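You operate a simulated robot arm through the tools that you are given. There is no shell and no other tool.

The job below is to be done with a simulated robot arm. You get a single attempt, and the scene is never put back.

JOB
Skim off the dross, then flux and tin bobbin G4.
Fine: use the ladle and put it back in its cup; bobbin back on its peg, heater off, lid on the flux box. Set down upright: ladle. What is to be rubbed or washed off counts as gone when no trace of it is left.

Only the result counts: the job must be done as asked and must still hold three seconds after the hand-in. Knocking over, shifting, dropping, spilling or breaking anything else fails it. Lids that push on must go on centred and level and be pressed home; caps that screw on are set level and turned clockwise until they are tight.

ROBOT AND FRAMES
A 6-joint arm with a two-finger parallel gripper, fixed in place. Base frame: the origin is at the foot of the arm, x ahead of it, y to its left, z up. Readings come in m, rad, newtons and seconds.
With the tool pointing down near the work surface it reaches from about 0.14 to 0.84 m from the base axis. Its first joint turns from -2.897 to 2.897 rad. Payload 3.91 kg.
The tool frame sits at the grasp point between the pads (the TCP): z along the fingers, y along the line on which they close. The tips reach 0.03 m beyond it. Largest opening 0.11 m; finger width 0.02, thickness 0.01; the body of the gripper, 0.048 by 0.112 m, starts 0.055 m behind the TCP.
Orientation is that of the tool frame in the base frame, as a unit quaternion [w, x, y, z]. With the fingers straight down and closing along the base's y, the tool's x points along the base's -x, its y along +y and its z along -z.

CONTROLS
- The arm moves only by the tool move_arm. Its argument "series" is one flat list of numbers, 6 for each row, row after row: the shift along the base's x, y, z in m, then the turn, a rotation vector about the base's x, y, z in degrees. In form: [tx, ty, tz, ax, ay, az, tx, ty, tz, ax, ay, az, ...]. A call has 1 to 20 rows; each row is the pose to reach, as a shift and turn from the pose commanded when the call began. "grip" is the opening in per cent of the stroke, from 0 (shut) to 100 (fully open), set as the call begins (left out, the last holds). Rows are played at 5 a second. More than 0.05 m and 0.15 rad between two rows, or a gripper value outside its range, and nothing of the call is played. Where a pose cannot be reached the arm comes as near as it can. A force on the tool above 90 N (or 10 N above the force at the start of the call, whichever is more), or a blocked arm, ends the call early, and 0.2 s more pass. Each finger travels about 0.108 m/s and halts on what it meets, pressing with about 27 N; the grip force reading is that of the motor and also rises with nothing between the fingers. The clock runs only during rows and for 0.2 s after the last one: add rows that repeat a pose to give the fingers time. The reply holds the time, the measured pose of the TCP, the force on the tool along the base axes, the opening and the grip force, in the units named above and with some noise, with the torque about the TCP (base axes, N m) and any sound that the robot's microphone picked up, and new pictures: "views" is both (left out), scene, wrist or none.
- Cameras (640 x 400 px; columns grow to the right, rows downward): "scene" is fixed at [0.2273, -0.5027, 1.5608]; the picture's right is [0.87, -0.49, 0.00], its down [-0.44, -0.77, -0.46] and it looks along [0.23, 0.40, -0.89] (base axes); focal length 214 px, centre (320, 200). "wrist" rides on the gripper at [0.077, 0.007, -0.114] in the tool frame; the picture's right is [-0.09, 1.00, 0.00], its down [-0.80, -0.07, -0.59] and it looks along [-0.59, -0.05, 0.80] (tool axes); focal length 270 px, centre (320, 200). There is no depth. A picture from a camera that has moved, and an enlarged one, comes with that camera's place and axes in the base frame and with its lens. The place of the scene camera against the robot may be out by one fixed shift of up to 0.012 m in any direction.
- lift_body(by): slides the trunk up (or, below 0, down) by that many m; the arm rides with it, the base frame stays. It gives what a move gives, with no picture.
- zoom(camera, box): a new picture of the part [left, top, right, bottom] of that camera's present view, enlarged. The clock stands still meanwhile.
- hand_in(): hands the job in; it is judged then, once.

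Places have to be worked out from the pictures, the camera data and where the tool is seen. Open the gripper and draw the arm clear of the work before you hand the job in, unless the task says otherwise.

The tools are called after "Emit:" as a command line: name --argument value ..., lists and objects as JSON in quotes. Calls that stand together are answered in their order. move_arm: Moves the arm, as the interface text tells. Its arguments: {"type":"object","properties":{"series":{"type":"array","items":{"type":"number"}},"grip":{"type":"number"},"views":{"type":"string","enum":["both","scene","wrist","none"]}},"required":["series"]} The other tools are called the same way: lift_body (by) slides the trunk up or down; zoom (camera, box) takes an enlarged picture of a part of a camera's view; hand_in () hands the job in.

At the start:

```text
clock: 0.0
eef_pos: [0.3569, -0.2521, 1.2486]
tool_rot: [-0.001, 0.0, 1.0, 0.0]
wrist_force: [0.8, -0.4, 0.1]
ft_torque: [-0.04, 0.0, 0.02]
gripper_width: 0.11
grasp_force: 0.1
trunk travel left (down, up): [-0.475, 0.065]
```

scene: 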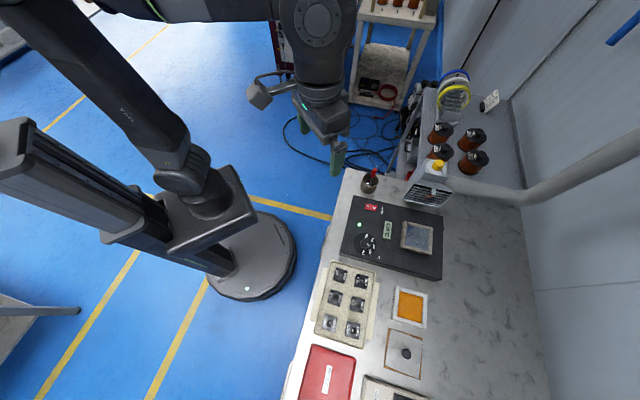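
wrist: 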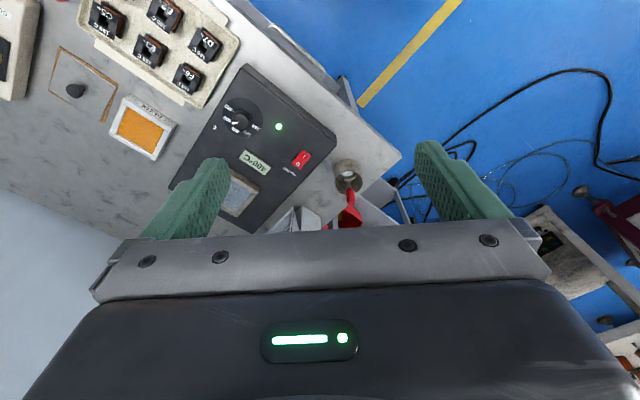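

I'll look closely at the workbench in both cameras before I move anything.

Emit:
zoom --camera "scene" --box '[300, 160, 460, 260]'

Emit:
zoom --camera "scene" --box '[280, 250, 520, 400]'

Emit:
zoom --camera "wrist" --box '[0, 0, 240, 150]'

Emit:
zoom --camera "wrist" --box '[160, 60, 400, 240]'

```text
4.00 times, centred on (380, 210) of scene
camera zoom: at [0.2273, -0.5027, 1.5608], right [0.87, -0.49, 0.0], down [-0.44, -0.77, -0.46], along [0.23, 0.4, -0.89], focal length 858 px, centre (80, 160)
```

zoom: 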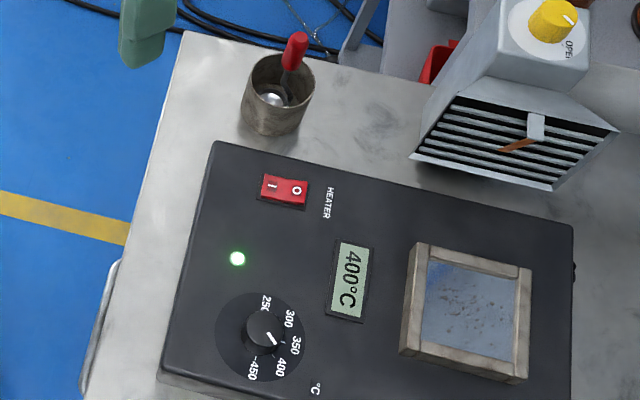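

```text
2.67 times, centred on (400, 325) of scene
camera zoom: at [0.2273, -0.5027, 1.5608], right [0.87, -0.49, 0.0], down [-0.44, -0.77, -0.46], along [0.23, 0.4, -0.89], focal length 572 px, centre (107, -133)
```

zoom: 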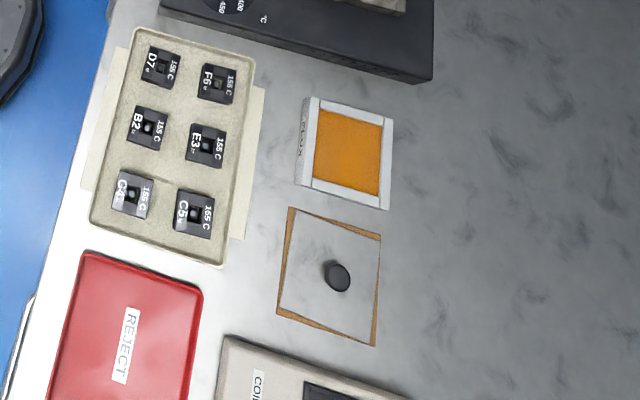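

```text
2.67 times, centred on (120, 75) of wrist
camera zoom: at [0.2801, -0.2463, 1.3637], right [0.09, 1.0, 0.0], down [0.8, -0.07, 0.59], along [0.59, -0.05, -0.8], focal length 721 px, centre (853, 533)
```

zoom: 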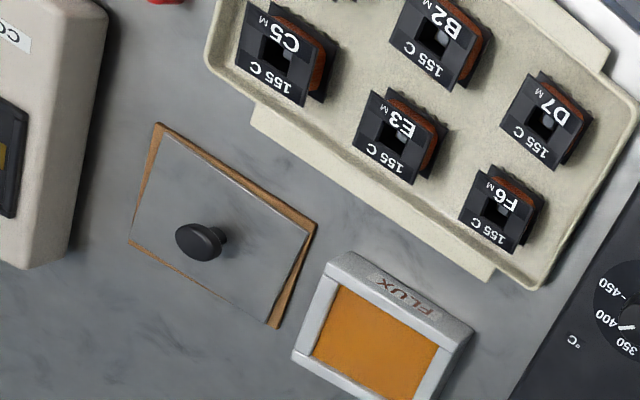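

```text
2.22 times, centred on (280, 150) of wrist
camera zoom: at [0.2801, -0.2463, 1.3637], right [0.09, 1.0, 0.0], down [0.8, -0.07, 0.59], along [0.59, -0.05, -0.8], focal length 601 px, centre (409, 311)
```

zoom: 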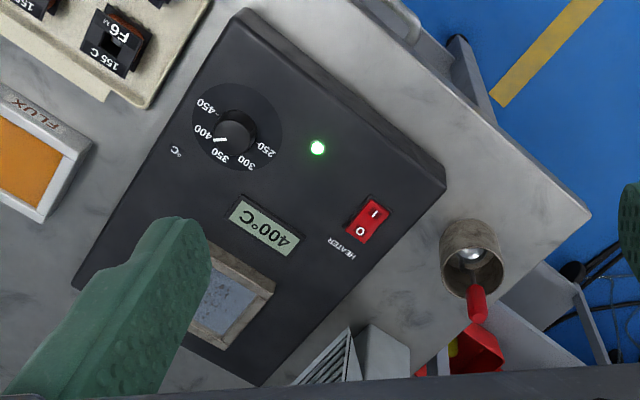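

The bobbin marked "C4/G4" seems to be at the lower left of the tray. Next I'll look at the remaining parts: dross bin, label card, coil tester, extractor.

Emit:
zoom --camera "scene" --box '[380, 60, 540, 220]'

Emit:
zoom --camera "scene" --box '[340, 0, 500, 110]'

Emit:
zoom --camera "scene" --box '[310, 255, 390, 350]'

Emit:
zoom --camera "scene" --box '[280, 330, 460, 400]'

Emit:
zoom --camera "scene" --box '[355, 160, 455, 210]'

Emit:
zoom --camera "wrist" --box '[480, 150, 640, 400]'

```text
2.50 times, centred on (460, 140) of scene
camera zoom: at [0.2273, -0.5027, 1.5608], right [0.87, -0.49, 0.0], down [-0.44, -0.77, -0.46], along [0.23, 0.4, -0.89], focal length 536 px, centre (-30, 350)
```

zoom: 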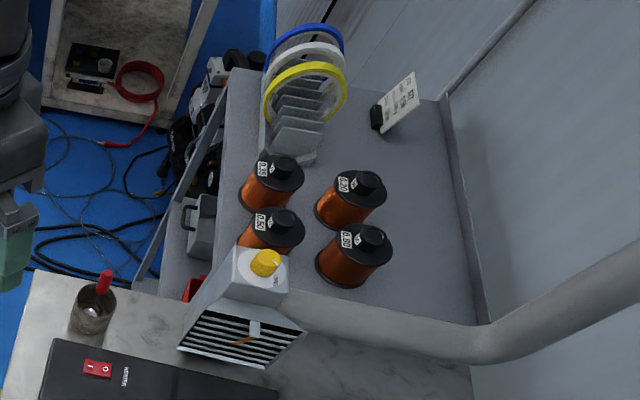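

```text
3.64 times, centred on (420, 55) of scene
camera zoom: at [0.2273, -0.5027, 1.5608], right [0.87, -0.49, 0.0], down [-0.44, -0.77, -0.46], along [0.23, 0.4, -0.89], focal length 780 px, centre (-44, 727)
```

zoom: 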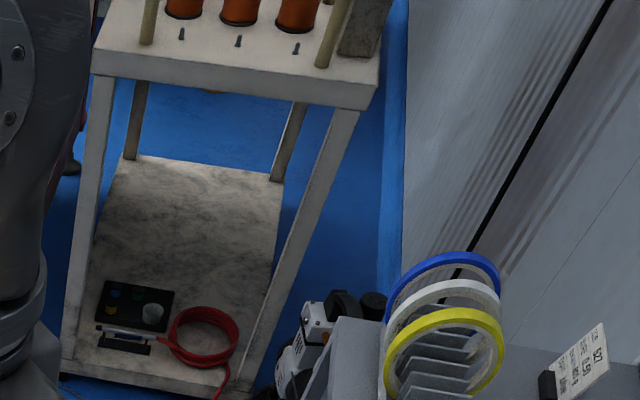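

```text
4.21 times, centred on (350, 302) of scene
camera zoom: at [0.2273, -0.5027, 1.5608], right [0.87, -0.49, 0.0], down [-0.44, -0.77, -0.46], along [0.23, 0.4, -0.89], focal length 903 px, centre (194, -232)
```

zoom: 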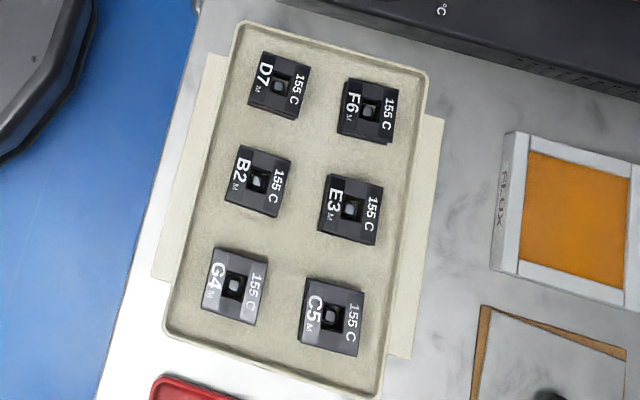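

```text
3.56 times, centred on (370, 365) of scene
camera zoom: at [0.2273, -0.5027, 1.5608], right [0.87, -0.49, 0.0], down [-0.44, -0.77, -0.46], along [0.23, 0.4, -0.89], focal length 763 px, centre (142, -387)
```

zoom: 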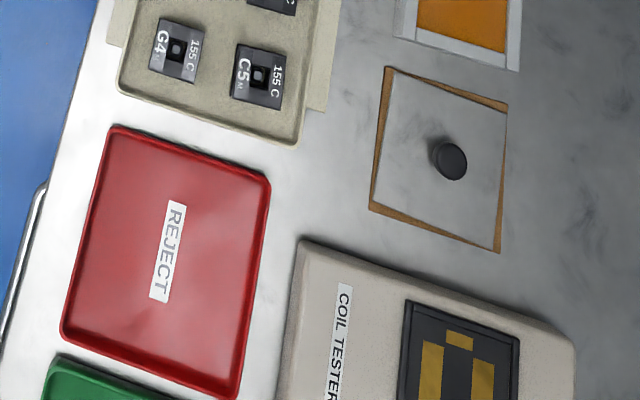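

```text
6.40 times, centred on (405, 185) of scene
camera zoom: at [0.2273, -0.5027, 1.5608], right [0.87, -0.49, 0.0], down [-0.44, -0.77, -0.46], along [0.23, 0.4, -0.89], focal length 1373 px, centre (-224, 296)
```

zoom: 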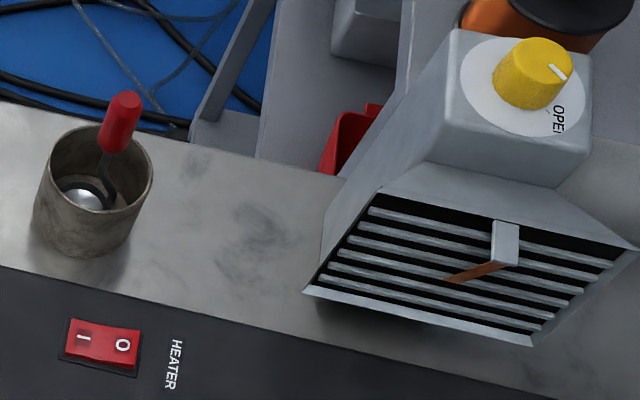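

```text
1.60 times, centred on (560, 275) of wrist
camera zoom: at [0.2801, -0.2463, 1.3637], right [0.09, 1.0, 0.0], down [0.8, -0.07, 0.59], along [0.59, -0.05, -0.8], focal length 432 px, centre (-64, 80)
```

zoom: 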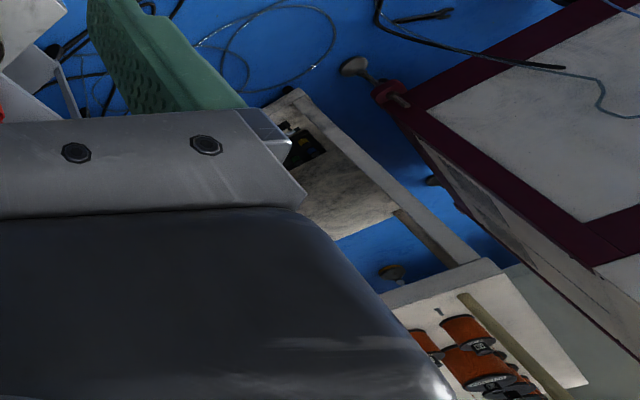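

Emit:
zoom --camera "scene" --box '[475, 85, 507, 120]'

Emit:
zoom --camera "scene" --box '[390, 215, 445, 260]'

Emit:
zoom --camera "wrist" --box '[270, 140, 430, 240]'

Emit:
zoom --camera "wrist" --box '[70, 0, 240, 110]'

```text
11.43 times, centred on (491, 102) of scene
camera zoom: at [0.2273, -0.5027, 1.5608], right [0.87, -0.49, 0.0], down [-0.44, -0.77, -0.46], along [0.23, 0.4, -0.89], focal length 2451 px, centre (-1634, 1314)
```

zoom: 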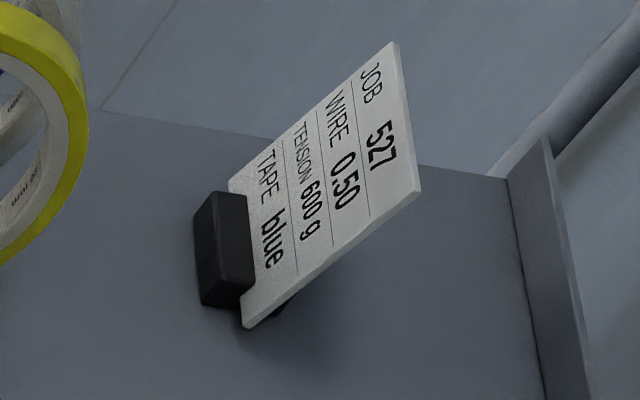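

```text
8.89 times, centred on (418, 238) of scene
camera zoom: at [0.2273, -0.5027, 1.5608], right [0.87, -0.49, 0.0], down [-0.44, -0.77, -0.46], along [0.23, 0.4, -0.89], focal length 1906 px, centre (-547, -133)
```

zoom: 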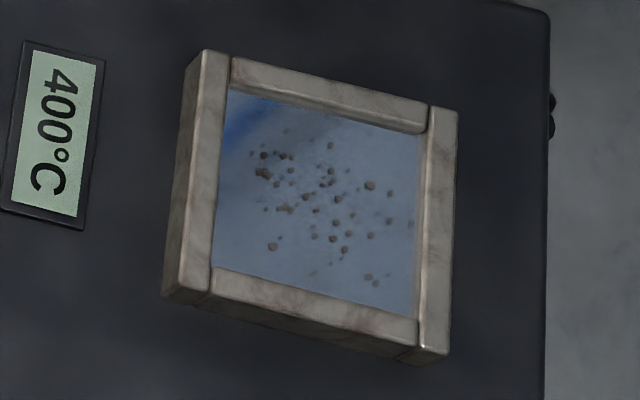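

```text
4.00 times, centred on (350, 190) of wrist
camera zoom: at [0.2801, -0.2463, 1.3637], right [0.09, 1.0, 0.0], down [0.8, -0.07, 0.59], along [0.59, -0.05, -0.8], focal length 1081 px, centre (200, 240)
```

zoom: 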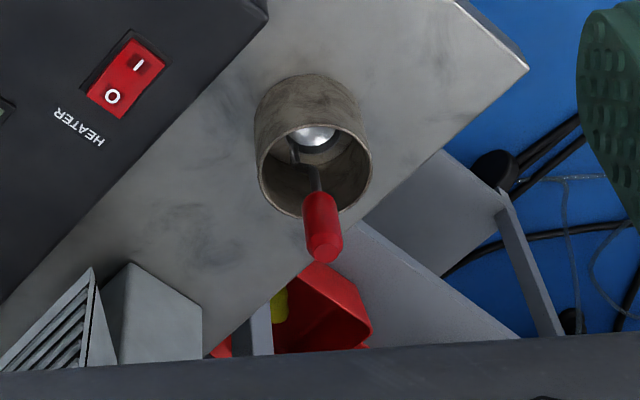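

```text
3.64 times, centred on (155, 55) of wrist
camera zoom: at [0.2801, -0.2463, 1.3637], right [0.09, 1.0, 0.0], down [0.8, -0.07, 0.59], along [0.59, -0.05, -0.8], focal length 983 px, centre (920, 727)
```

zoom: 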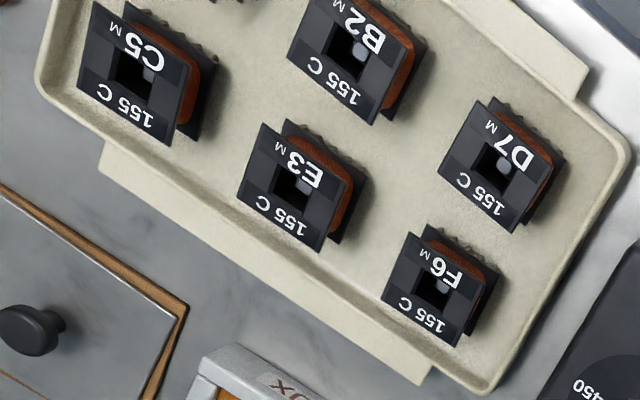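

Both views put the table at roughly 45° to the base with its top near z≈0.82. I'll yaw the tool -45° and move lower for a closer look at the tray.

Emit:
move_arm --series '[-0.02, -0.015, -0.02, 0, 0, -7, -0.04, -0.03, -0.04, 0, 0, -14, -0.06, -0.045, -0.06, 0, 0, -21, -0.08, -0.06, -0.08, 0, 0, -28, -0.1, -0.075, -0.11, 0, 0, -35, -0.12, -0.09, -0.13, 0, 0, -42, -0.137, -0.098, -0.149, 0, 0, -45]'

```text
clock: 1.6
eef_pos: [0.2216, -0.3499, 1.1001]
tool_rot: [0.0, 0.383, 0.924, 0.0]
wrist_force: [0.6, 0.1, 0.5]
ft_torque: [0.01, -0.02, 0.02]
gripper_width: 0.1099
grasp_force: 0.0
trunk travel left (down, up): [-0.475, 0.065]
camera wrist: at [0.1708, -0.2917, 1.2148], right [0.77, 0.64, 0.0], down [0.52, -0.62, 0.59], along [0.38, -0.46, -0.8], focal length 270 px, centre (320, 200)
```

scene: 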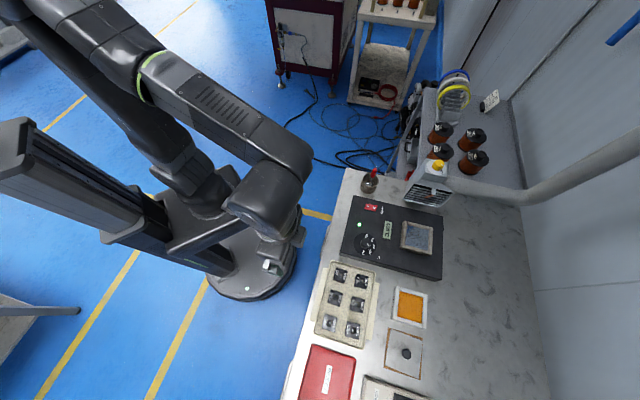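
wrist: 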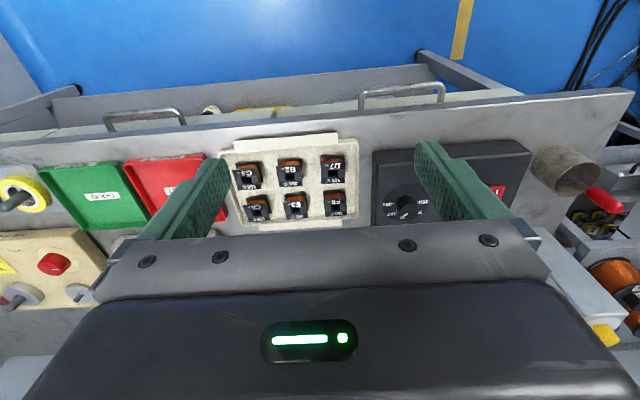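

The wrist view is upside down: the top of the image is nearest the robot. I'll move closer over the bobbin tray.

Emit:
move_arm --series '[0.018, -0.036, -0.022, 0, 0, 0, 0.036, -0.072, -0.044, 0, 0, 0, 0.054, -0.11, -0.066, 0, 0, 0, 0.072, -0.146, -0.088, 0, 0, 0, 0.083, -0.168, -0.105, 0, 0, 0, 0.083, -0.168, -0.105, 0, 0, 0]' --views "wrist"

Emit:
zoom --camera "wrist" --box '[200, 0, 440, 150]'

```text
clock: 3.0
eef_pos: [0.304, -0.5167, 0.9982]
tool_rot: [0.0, 0.383, 0.924, 0.001]
wrist_force: [0.3, 0.4, 0.3]
ft_torque: [-0.01, -0.01, -0.01]
gripper_width: 0.1099
grasp_force: 0.2
trunk travel left (down, up): [-0.475, 0.065]
camera wrist: at [0.2536, -0.4584, 1.1121], right [0.77, 0.64, 0.0], down [0.52, -0.62, 0.59], along [0.38, -0.46, -0.8], focal length 270 px, centre (320, 200)
```

wrist: 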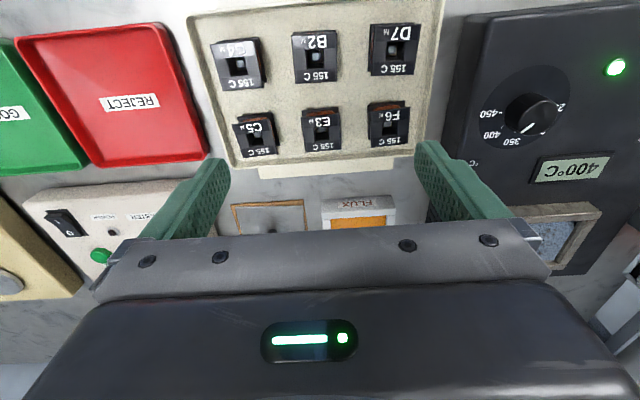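

```text
2.67 times, centred on (320, 75) of wrist
camera zoom: at [0.2536, -0.4584, 1.1121], right [0.77, 0.64, 0.0], down [0.52, -0.62, 0.59], along [0.38, -0.46, -0.8], focal length 721 px, centre (320, 533)
```

zoom: 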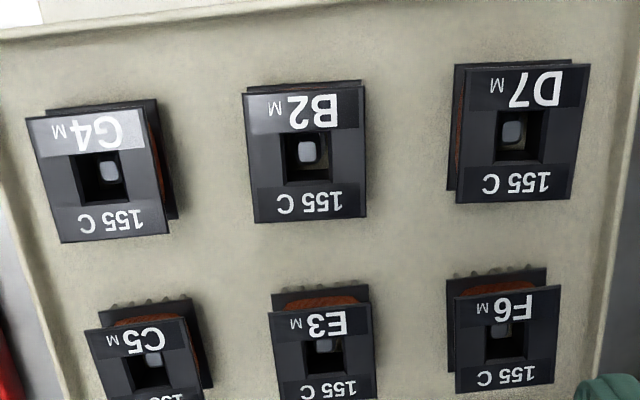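

G4 sits at about (0.23, -0.535) in the front left corner of the tray. I'll tilt the tool outward to see the bobbin's side and find its terminals.

Emit:
move_arm --series '[-0.016, 0.001, 0, -4.7, -4.7, 0, -0.032, 0.002, 0, -9.4, -9.4, 0, -0.048, 0.003, -0.01, -14.1, -14.1, 0, -0.065, 0.004, -0.02, -18.8, -18.8, 0, -0.081, 0.004, -0.04, -23.5, -23.5, 0, -0.098, 0.005, -0.055, -28.3, -28.3, 0, -0.098, 0.005, -0.055, -28.3, -28.3, 0]' --views "wrist"

Emit:
zoom --camera "wrist" --box '[200, 0, 440, 150]'

```text
clock: 4.6
eef_pos: [0.2056, -0.5142, 0.9404]
tool_rot: [0.317, 0.36, 0.868, -0.132]
wrist_force: [1.1, 0.4, 0.2]
ft_torque: [-0.03, -0.03, 0.02]
gripper_width: 0.11
grasp_force: 0.1
trunk travel left (down, up): [-0.475, 0.065]
camera wrist: at [0.1155, -0.416, 0.9793], right [0.75, 0.66, 0.06], down [0.11, -0.21, 0.97], along [0.65, -0.72, -0.23], focal length 270 px, centre (320, 200)
```

wrist: 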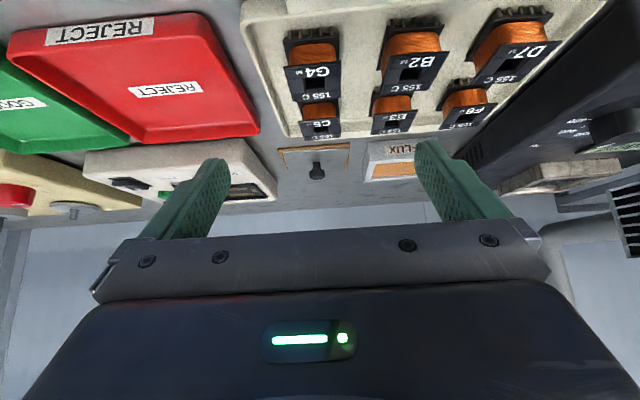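

```text
2.67 times, centred on (320, 75) of wrist
camera zoom: at [0.1155, -0.416, 0.9793], right [0.75, 0.66, 0.06], down [0.11, -0.21, 0.97], along [0.65, -0.72, -0.23], focal length 721 px, centre (320, 533)
```

zoom: 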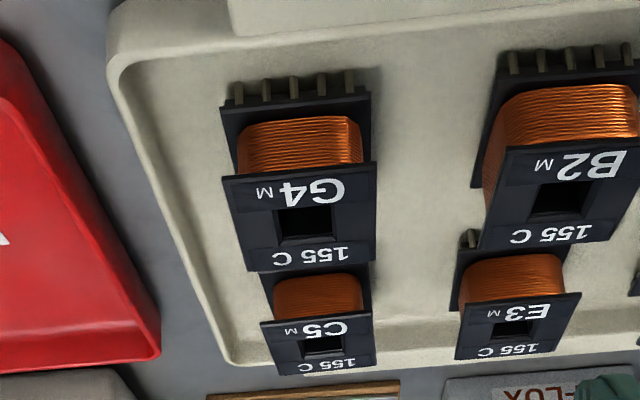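

Each bobbin's pins point down from its lower flange on the robot side, so a straight dip will work. Next I'll level the tool and look at the ladle cup.

Emit:
move_arm --series '[0.0, 0.0, 0.04, 4.7, 4.7, 0, 0.03, 0.02, 0.06, 9.4, 9.4, 0, 0.06, 0.05, 0.08, 14.1, 14.1, 0, 0.09, 0.075, 0.1, 18.8, 18.8, 0, 0.12, 0.1, 0.12, 23.5, 23.5, 0, 0.15, 0.125, 0.14, 28.3, 28.3, 0, 0.185, 0.15, 0.14, 28.3, 28.3, 0, 0.22, 0.18, 0.14, 28.3, 28.3, 0, 0.255, 0.21, 0.14, 28.3, 28.3, 0, 0.29, 0.24, 0.14, 28.3, 28.3, 0, 0.325, 0.27, 0.14, 28.3, 28.3, 0, 0.354, 0.3, 0.125, 28.3, 28.3, 0, 0.374, 0.304, 0.116, 28.3, 28.3, 0, 0.374, 0.304, 0.116, 28.3, 28.3, 0]' --views "both"

Emit:
zoom --camera "wrist" --box '[200, 0, 440, 150]'

```text
clock: 7.6
eef_pos: [0.5785, -0.2086, 1.0566]
tool_rot: [-0.001, 0.382, 0.924, 0.001]
wrist_force: [-0.4, -0.5, -0.7]
ft_torque: [0.0, -0.04, 0.01]
gripper_width: 0.11
grasp_force: 0.1
trunk travel left (down, up): [-0.475, 0.065]
camera wrist: at [0.5293, -0.1499, 1.1712], right [0.77, 0.64, 0.0], down [0.52, -0.62, 0.59], along [0.38, -0.46, -0.8], focal length 270 px, centre (320, 200)
```

scene: 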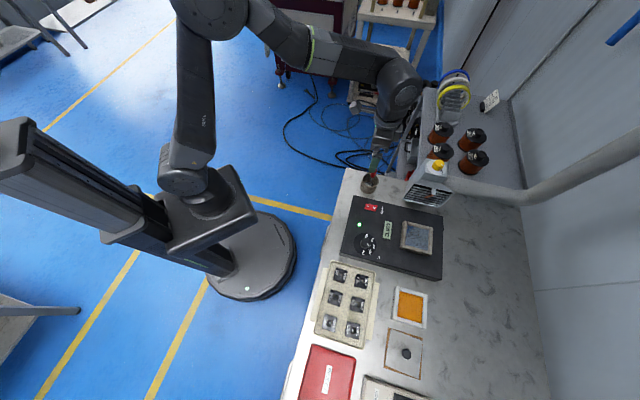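
wrist: 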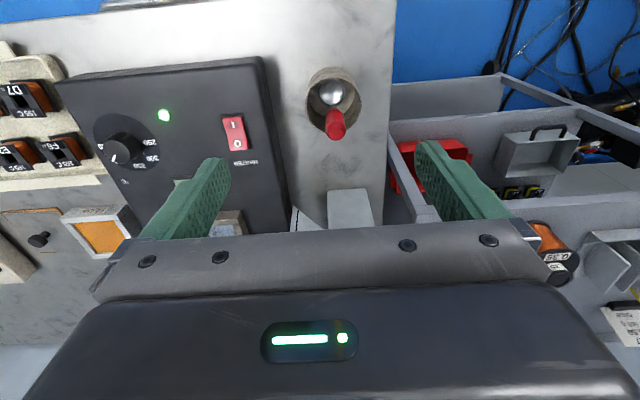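

```text
2.67 times, centred on (320, 75) of wrist
camera zoom: at [0.5293, -0.1499, 1.1712], right [0.77, 0.64, 0.0], down [0.52, -0.62, 0.59], along [0.38, -0.46, -0.8], focal length 721 px, centre (320, 533)
```

zoom: 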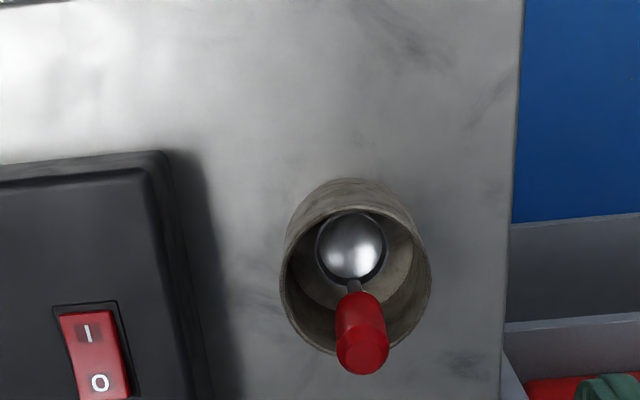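

The ladle's red handle top triangulates cleanly to (0.601, -0.213, 0.94), with the handle spanning about z 0.886–0.94. Next I'll look at the solder pot and flux box, staying clear of the hood near (0.69, -0.38).

Emit:
move_arm --series '[-0.035, -0.03, 0, 0, 0, 0, -0.07, -0.06, 0, 0, 0, 0, -0.1, -0.09, 0, 0, 0, 0, -0.1, -0.13, -0.005, 0, 0, 0, -0.08, -0.165, -0.01, 0, 0, 0, -0.05, -0.2, -0.02, 0, 0, 0, -0.018, -0.226, -0.026, 0, 0, 0, -0.018, -0.226, -0.026, 0, 0, 0]' --views "both"

Emit:
zoom --camera "wrist" --box '[200, 0, 440, 150]'

Emit:
zoom --camera "wrist" --box '[220, 100, 440, 240]'

```text
clock: 9.4
eef_pos: [0.5623, -0.4333, 1.0304]
tool_rot: [0.0, 0.382, 0.924, 0.0]
wrist_force: [-0.6, -0.3, -0.1]
ft_torque: [0.04, -0.02, 0.0]
gripper_width: 0.11
grasp_force: 0.0
trunk travel left (down, up): [-0.475, 0.065]
camera wrist: at [0.5126, -0.374, 1.1458], right [0.77, 0.64, 0.0], down [0.52, -0.62, 0.59], along [0.38, -0.46, -0.8], focal length 270 px, centre (320, 200)
```

scene: 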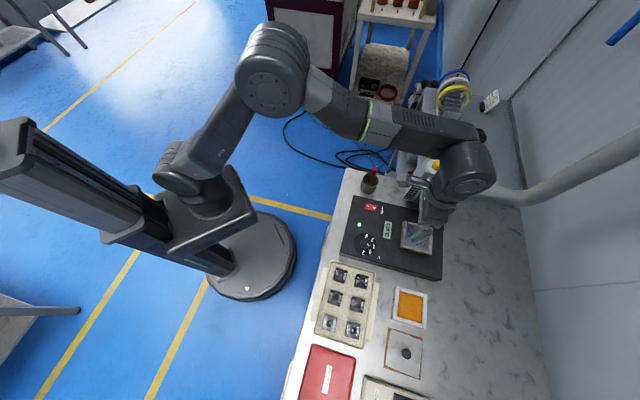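
wrist: 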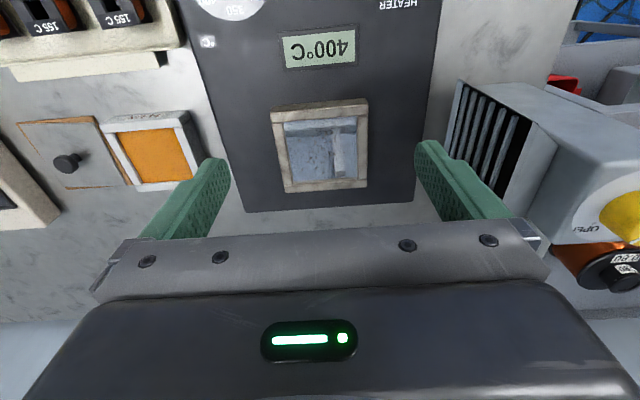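

```text
2.67 times, centred on (320, 75) of wrist
camera zoom: at [0.5126, -0.374, 1.1458], right [0.77, 0.64, 0.0], down [0.52, -0.62, 0.59], along [0.38, -0.46, -0.8], focal length 721 px, centre (320, 533)
```

zoom: 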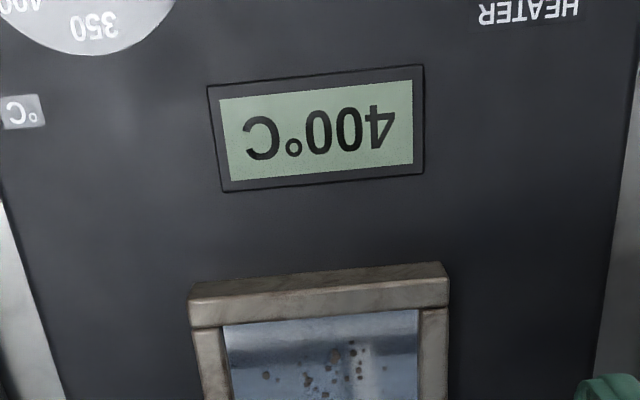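

```text
2.86 times, centred on (330, 170) of wrist
camera zoom: at [0.5126, -0.374, 1.1458], right [0.77, 0.64, 0.0], down [0.52, -0.62, 0.59], along [0.38, -0.46, -0.8], focal length 772 px, centre (291, 286)
```

zoom: 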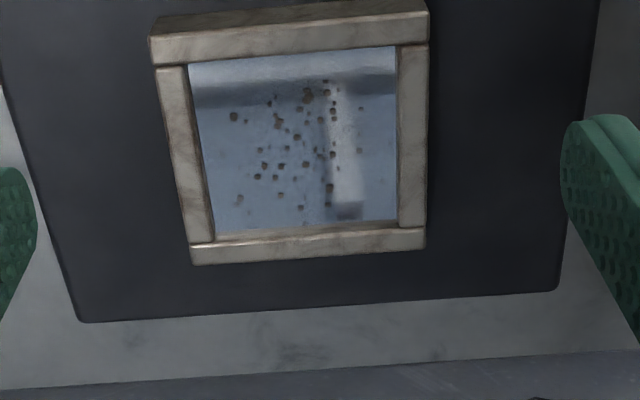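

The pot rim works out at z≈0.876, with its centre at (0.602, -0.475), an outer side of 0.097 and an inner side of about 0.074. I'll zoom in closer to judge the solder level and the flux box.

Emit:
zoom --camera "wrist" --box '[260, 95, 380, 200]'

Emit:
zoom --camera "wrist" --box '[0, 90, 220, 210]'

Emit:
zoom --camera "wrist" --box '[440, 60, 640, 300]'

```text
3.81 times, centred on (320, 148) of wrist
camera zoom: at [0.5126, -0.374, 1.1458], right [0.77, 0.64, 0.0], down [0.52, -0.62, 0.59], along [0.38, -0.46, -0.8], focal length 1030 px, centre (320, 400)
```

zoom: 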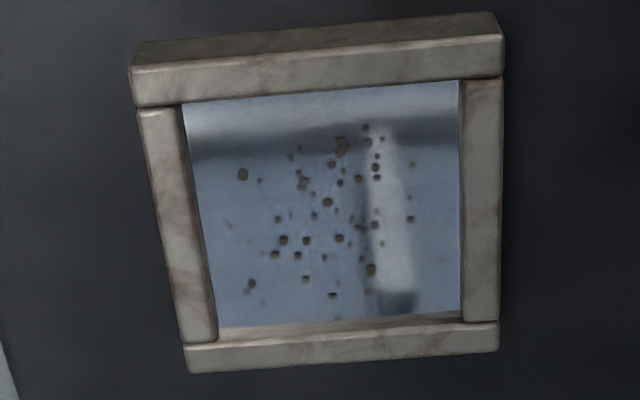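

```text
2.91 times, centred on (110, 150) of wrist
camera zoom: at [0.5126, -0.374, 1.1458], right [0.77, 0.64, 0.0], down [0.52, -0.62, 0.59], along [0.38, -0.46, -0.8], focal length 786 px, centre (931, 346)
```

zoom: 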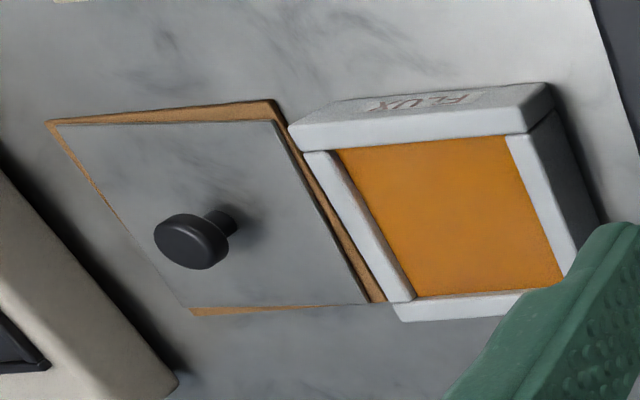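

```text
1.67 times, centred on (540, 180) of wrist
camera zoom: at [0.5126, -0.374, 1.1458], right [0.77, 0.64, 0.0], down [0.52, -0.62, 0.59], along [0.38, -0.46, -0.8], focal length 450 px, centre (-47, 233)
```

zoom: 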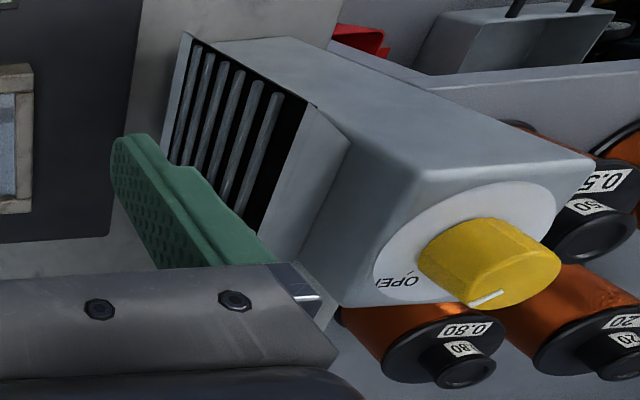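

The solder surface looks about 6–7 mm below the rim, at z≈0.87. Now I'll go over the flux box and its lid for a second viewpoint.

Emit:
move_arm --series '[-0.02, -0.04, 0, 0, 0, 0, -0.04, -0.08, 0, 0, 0, 0, -0.06, -0.12, 0, 0, 0, 0, -0.08, -0.16, 0, 0, 0, 0, -0.11, -0.19, -0.02, 0, 0, 0, -0.12, -0.2, -0.03, 0, 0, 0, -0.12, -0.2, -0.03, 0, 0, 0]' --views "wrist"

Emit:
zoom --camera "wrist" --box '[220, 0, 440, 140]'

Emit:
zoom --camera "wrist" --box '[220, 80, 440, 220]'

```text
clock: 11.0
eef_pos: [0.442, -0.6365, 1.0004]
tool_rot: [0.001, 0.383, 0.924, 0.0]
wrist_force: [0.1, 0.0, -0.4]
ft_torque: [-0.01, -0.01, 0.0]
gripper_width: 0.1102
grasp_force: 0.0
trunk travel left (down, up): [-0.475, 0.065]
camera wrist: at [0.3916, -0.577, 1.1144], right [0.77, 0.64, 0.0], down [0.52, -0.62, 0.59], along [0.38, -0.46, -0.8], focal length 270 px, centre (320, 200)
```

wrist: 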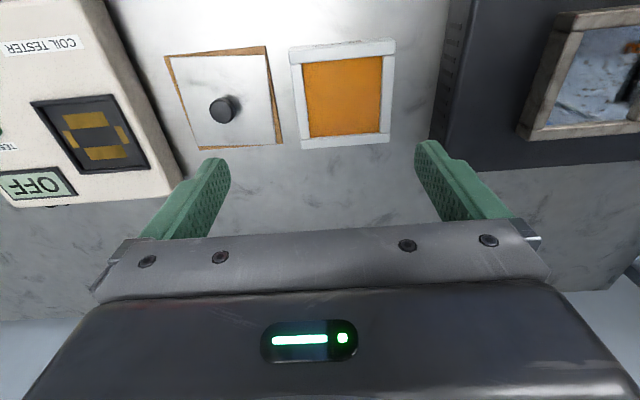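

```text
2.86 times, centred on (330, 70) of wrist
camera zoom: at [0.3916, -0.577, 1.1144], right [0.77, 0.64, 0.0], down [0.52, -0.62, 0.59], along [0.38, -0.46, -0.8], focal length 772 px, centre (291, 571)
```

zoom: 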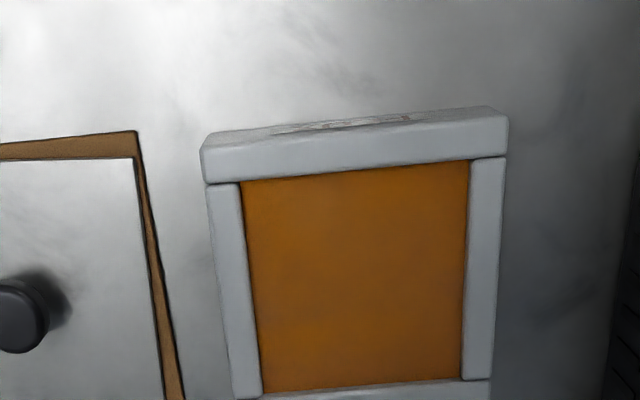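

```text
2.86 times, centred on (330, 150) of wrist
camera zoom: at [0.3916, -0.577, 1.1144], right [0.77, 0.64, 0.0], down [0.52, -0.62, 0.59], along [0.38, -0.46, -0.8], focal length 772 px, centre (291, 343)
```

zoom: 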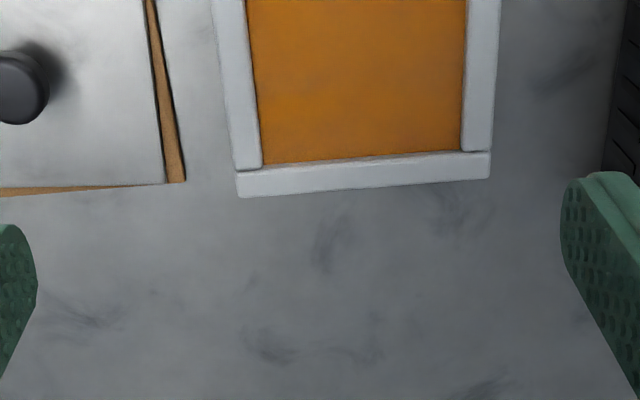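

The flux box is centred near (0.460, -0.623) with its rim at z≈0.846, and the lid knob top is near (0.374, -0.703, 0.848). I'll go above the ladle handle now to line up the grasp, travelling on the robot side to clear the hood.

Emit:
move_arm --series '[-0.02, 0.04, 0.01, 0, 0, 0, -0.04, 0.08, 0.02, 0, 0, 0, -0.06, 0.12, 0.03, 0, 0, 0, -0.07, 0.165, 0.04, 0, 0, 0, -0.06, 0.21, 0.05, 0, 0, 0, -0.04, 0.255, 0.05, 0, 0, 0, -0.02, 0.3, 0.05, 0, 0, 0, 0.01, 0.335, 0.05, 0, 0, 0, 0.045, 0.37, 0.04, 0, 0, 0, 0.08, 0.395, 0.03, 0, 0, 0, 0.12, 0.412, 0.015, 0, 0, 0, 0.159, 0.424, 0.005, 0, 0, 0, 0.159, 0.424, 0.0, 0, 0, 0]' --views "wrist"

Emit:
zoom --camera "wrist" --box '[220, 60, 420, 200]'

```text
refused: row 9 steps farther than a row can; nothing moved
```

```text
2.86 times, centred on (320, 130) of wrist
camera zoom: at [0.3916, -0.577, 1.1144], right [0.77, 0.64, 0.0], down [0.52, -0.62, 0.59], along [0.38, -0.46, -0.8], focal length 772 px, centre (320, 400)
```

zoom: 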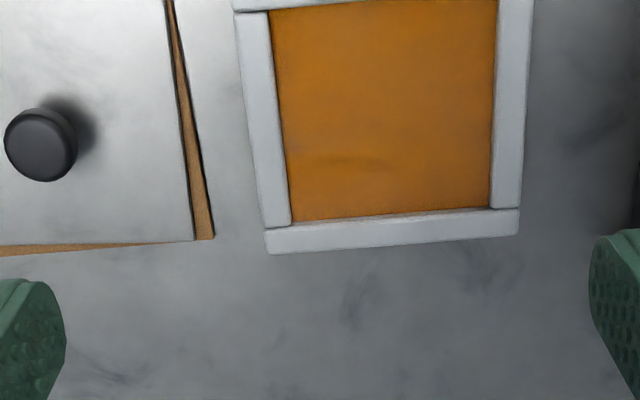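

That call was refused because one row stepped just past 0.05 m. I'll repeat the same path with smaller steps.

Emit:
move_arm --series '[-0.02, 0.04, 0.01, 0, 0, 0, -0.04, 0.08, 0.02, 0, 0, 0, -0.06, 0.12, 0.03, 0, 0, 0, -0.07, 0.165, 0.04, 0, 0, 0, -0.06, 0.21, 0.045, 0, 0, 0, -0.04, 0.25, 0.05, 0, 0, 0, -0.02, 0.29, 0.05, 0, 0, 0, 0.01, 0.325, 0.05, 0, 0, 0, 0.045, 0.355, 0.04, 0, 0, 0, 0.08, 0.385, 0.03, 0, 0, 0, 0.12, 0.41, 0.02, 0, 0, 0, 0.159, 0.424, 0.01, 0, 0, 0, 0.159, 0.424, 0.0, 0, 0, 0]' --views "wrist"

Emit:
zoom --camera "wrist" --box '[220, 60, 420, 200]'

```text
clock: 13.8
eef_pos: [0.602, -0.2091, 0.9994]
tool_rot: [0.0, 0.383, 0.924, 0.001]
wrist_force: [0.3, -0.1, 0.1]
ft_torque: [0.02, 0.01, -0.01]
gripper_width: 0.11
grasp_force: 0.1
trunk travel left (down, up): [-0.475, 0.065]
camera wrist: at [0.5512, -0.1511, 1.1141], right [0.77, 0.64, 0.0], down [0.52, -0.62, 0.59], along [0.38, -0.46, -0.8], focal length 270 px, centre (320, 200)
```

wrist: 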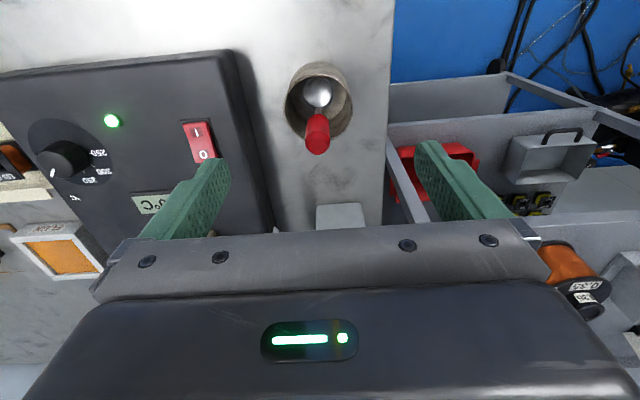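

```text
2.86 times, centred on (320, 130) of wrist
camera zoom: at [0.5512, -0.1511, 1.1141], right [0.77, 0.64, 0.0], down [0.52, -0.62, 0.59], along [0.38, -0.46, -0.8], focal length 772 px, centre (320, 400)
```

zoom: 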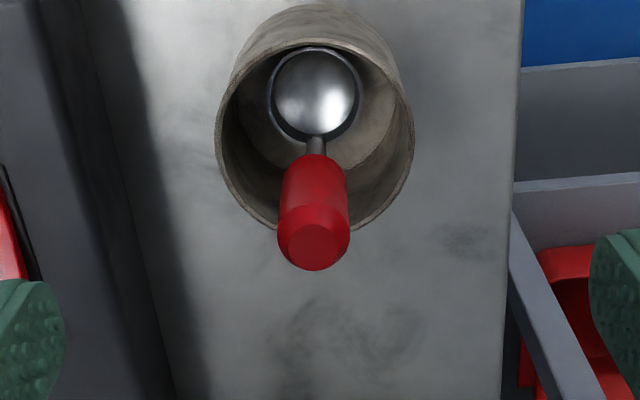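

The handle is confirmed vertical at (0.6015, -0.2135). I'll descend until the TCP is at z≈0.918 and then close.

Emit:
move_arm --series '[-0.001, -0.004, -0.04, 0, 0, 0, -0.001, -0.0045, -0.07, 0, 0, 0, -0.001, -0.0045, -0.081, 0, 0, 0, -0.001, -0.0045, -0.081, 0, 0, 0]' --views "wrist"

Emit:
move_arm --series '[0, 0, 0, 0, 0, 0, 0, 0, 0, 0, 0, 0, 0, 0, 0, 0, 0, 0, 0, 0, 0, 0, 0, 0]' --grip 0 --views "wrist"

```text
clock: 14.8
eef_pos: [0.599, -0.2153, 0.9169]
tool_rot: [0.0, 0.383, 0.924, 0.0]
wrist_force: [0.5, -0.4, 0.9]
ft_torque: [-0.03, -0.03, -0.02]
gripper_width: 0.1101
grasp_force: 0.1
trunk travel left (down, up): [-0.475, 0.065]
camera wrist: at [0.5491, -0.1566, 1.0319], right [0.77, 0.64, 0.0], down [0.52, -0.62, 0.59], along [0.38, -0.46, -0.8], focal length 270 px, centre (320, 200)
```

wrist: 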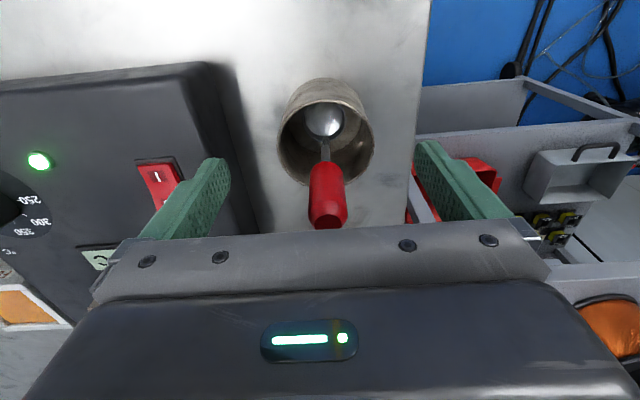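

```text
clock: 15.8
eef_pos: [0.5987, -0.2155, 0.9178]
tool_rot: [0.0, 0.383, 0.924, 0.0]
wrist_force: [-0.6, 0.4, -0.1]
ft_torque: [-0.04, 0.01, -0.01]
gripper_width: 0.0172
grasp_force: 27.0
trunk travel left (down, up): [-0.475, 0.065]
camera wrist: at [0.5491, -0.1566, 1.0321], right [0.77, 0.64, 0.0], down [0.52, -0.62, 0.59], along [0.38, -0.46, -0.8], focal length 270 px, centre (320, 200)
```

wrist: 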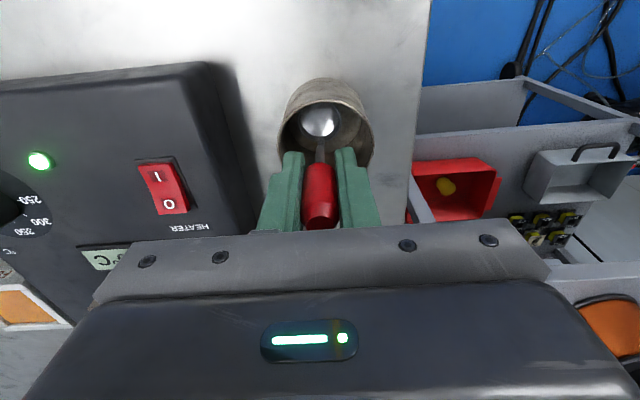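

The ladle is gripped with a 17.2 mm opening. I'll lift it straight out of the cup and check how it hangs.

Emit:
move_arm --series '[0, 0, 0.03, 0, 0, 0, 0, 0, 0.065, 0, 0, 0, 0, 0, 0.1, 0, 0, 0, 0, 0, 0.13, 0, 0, 0, 0, 0, 0.13, 0, 0, 0]' --views "both"

Emit:
zoom --camera "wrist" --box '[240, 60, 400, 240]'

Emit:
zoom --camera "scene" --box '[320, 130, 420, 210]'

```text
clock: 17.0
eef_pos: [0.5995, -0.2157, 1.0499]
tool_rot: [0.001, 0.383, 0.924, -0.001]
wrist_force: [0.4, 0.1, -1.0]
ft_torque: [-0.01, -0.01, 0.0]
gripper_width: 0.0169
grasp_force: 26.6
trunk travel left (down, up): [-0.475, 0.065]
camera wrist: at [0.5498, -0.1564, 1.1644], right [0.77, 0.64, 0.0], down [0.52, -0.62, 0.59], along [0.38, -0.46, -0.8], focal length 270 px, centre (320, 200)
```

scene: 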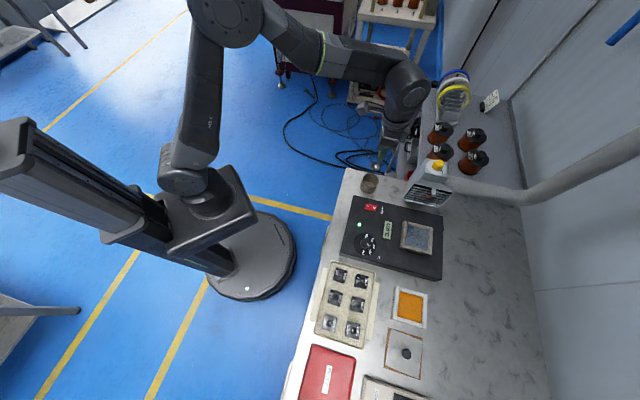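
wrist: 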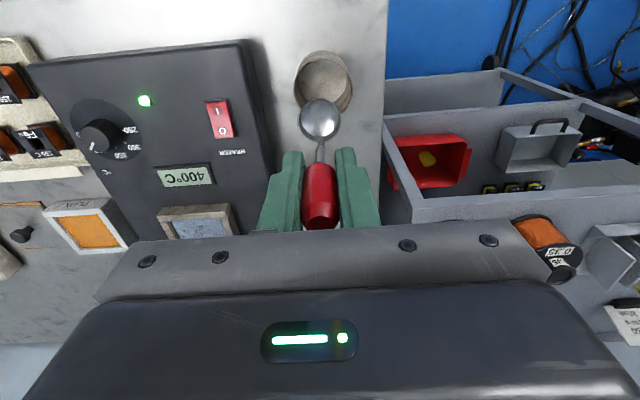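

```text
2.22 times, centred on (320, 150) of wrist
camera zoom: at [0.5498, -0.1564, 1.1644], right [0.77, 0.64, 0.0], down [0.52, -0.62, 0.59], along [0.38, -0.46, -0.8], focal length 601 px, centre (320, 311)
```

zoom: 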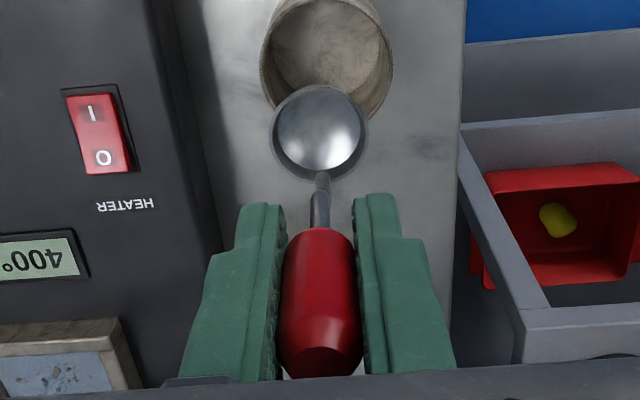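

```text
5.00 times, centred on (370, 170) of scene
camera zoom: at [0.2273, -0.5027, 1.5608], right [0.87, -0.49, 0.0], down [-0.44, -0.77, -0.46], along [0.23, 0.4, -0.89], focal length 1072 px, centre (70, 350)
```

zoom: 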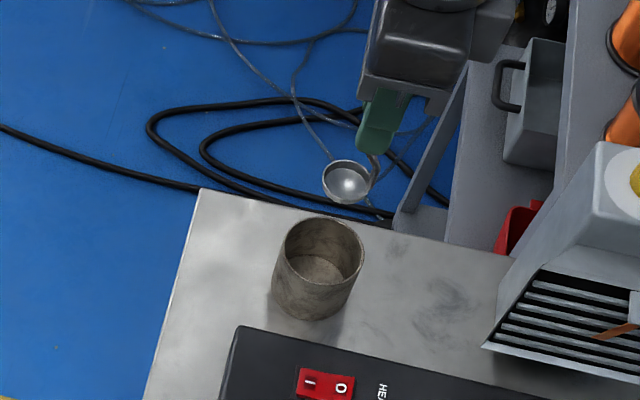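

The ladle hangs upright with its bowl opening upward, about 9–11 cm below the TCP. I'll carry it over the pot, keeping to the robot side of the hood.

Emit:
move_arm --series '[-0.035, -0.027, 0, 0, 0, 0, -0.069, -0.054, 0, 0, 0, 0, -0.09, -0.09, 0, 0, 0, 0, -0.099, -0.13, 0, 0, 0, 0, -0.085, -0.17, 0, 0, 0, 0, -0.055, -0.2, 0, 0, 0, 0, -0.025, -0.232, -0.01, 0, 0, 0, 0.0026, -0.2594, -0.02, 0, 0, 0, 0.0026, -0.2594, -0.02, 0, 0, 0]' --views "both"

Emit:
zoom --camera "wrist" --box '[240, 60, 400, 240]'

Emit:
zoom --camera "scene" --box '[370, 190, 470, 270]'

```text
clock: 19.0
eef_pos: [0.6024, -0.4765, 1.0279]
tool_rot: [0.0, 0.382, 0.924, -0.001]
wrist_force: [-0.6, -0.4, -0.9]
ft_torque: [-0.01, -0.03, -0.02]
gripper_width: 0.0171
grasp_force: 26.9
trunk travel left (down, up): [-0.475, 0.065]
camera wrist: at [0.5513, -0.4177, 1.1423], right [0.77, 0.64, 0.0], down [0.52, -0.62, 0.59], along [0.38, -0.46, -0.8], focal length 270 px, centre (320, 200)
```

scene: 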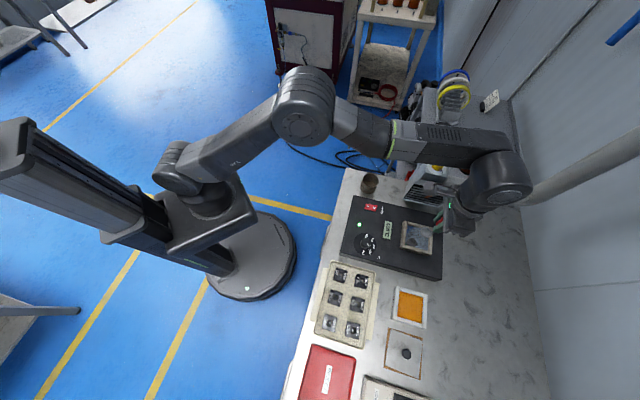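
wrist: 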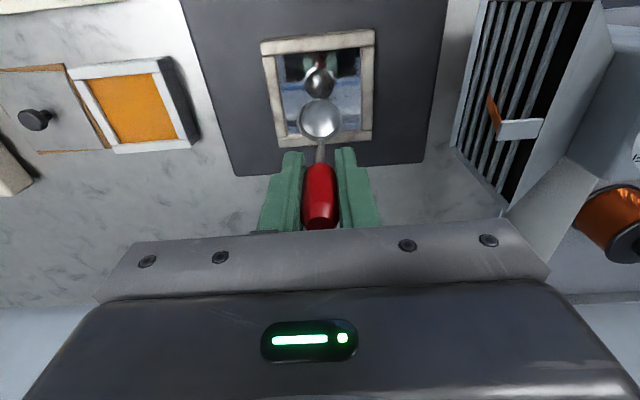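

```text
2.22 times, centred on (320, 150) of wrist
camera zoom: at [0.5513, -0.4177, 1.1423], right [0.77, 0.64, 0.0], down [0.52, -0.62, 0.59], along [0.38, -0.46, -0.8], focal length 601 px, centre (320, 311)
```

zoom: 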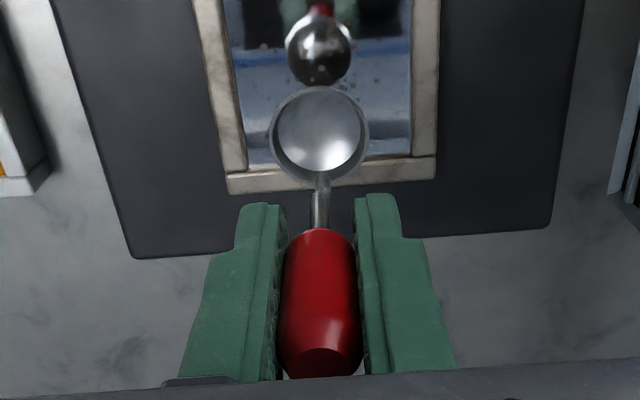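

```text
5.00 times, centred on (420, 230) of scene
camera zoom: at [0.2273, -0.5027, 1.5608], right [0.87, -0.49, 0.0], down [-0.44, -0.77, -0.46], along [0.23, 0.4, -0.89], focal length 1072 px, centre (-180, 50)
```

zoom: 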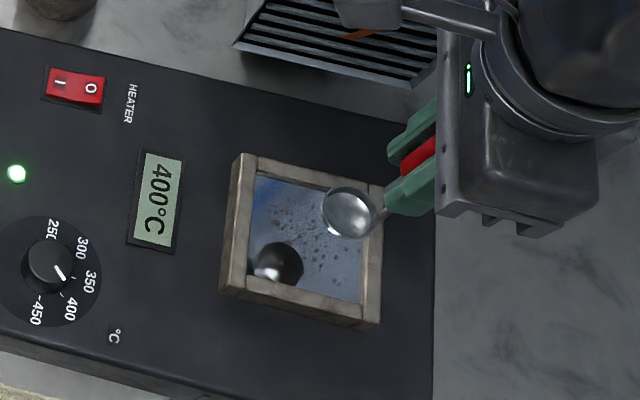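

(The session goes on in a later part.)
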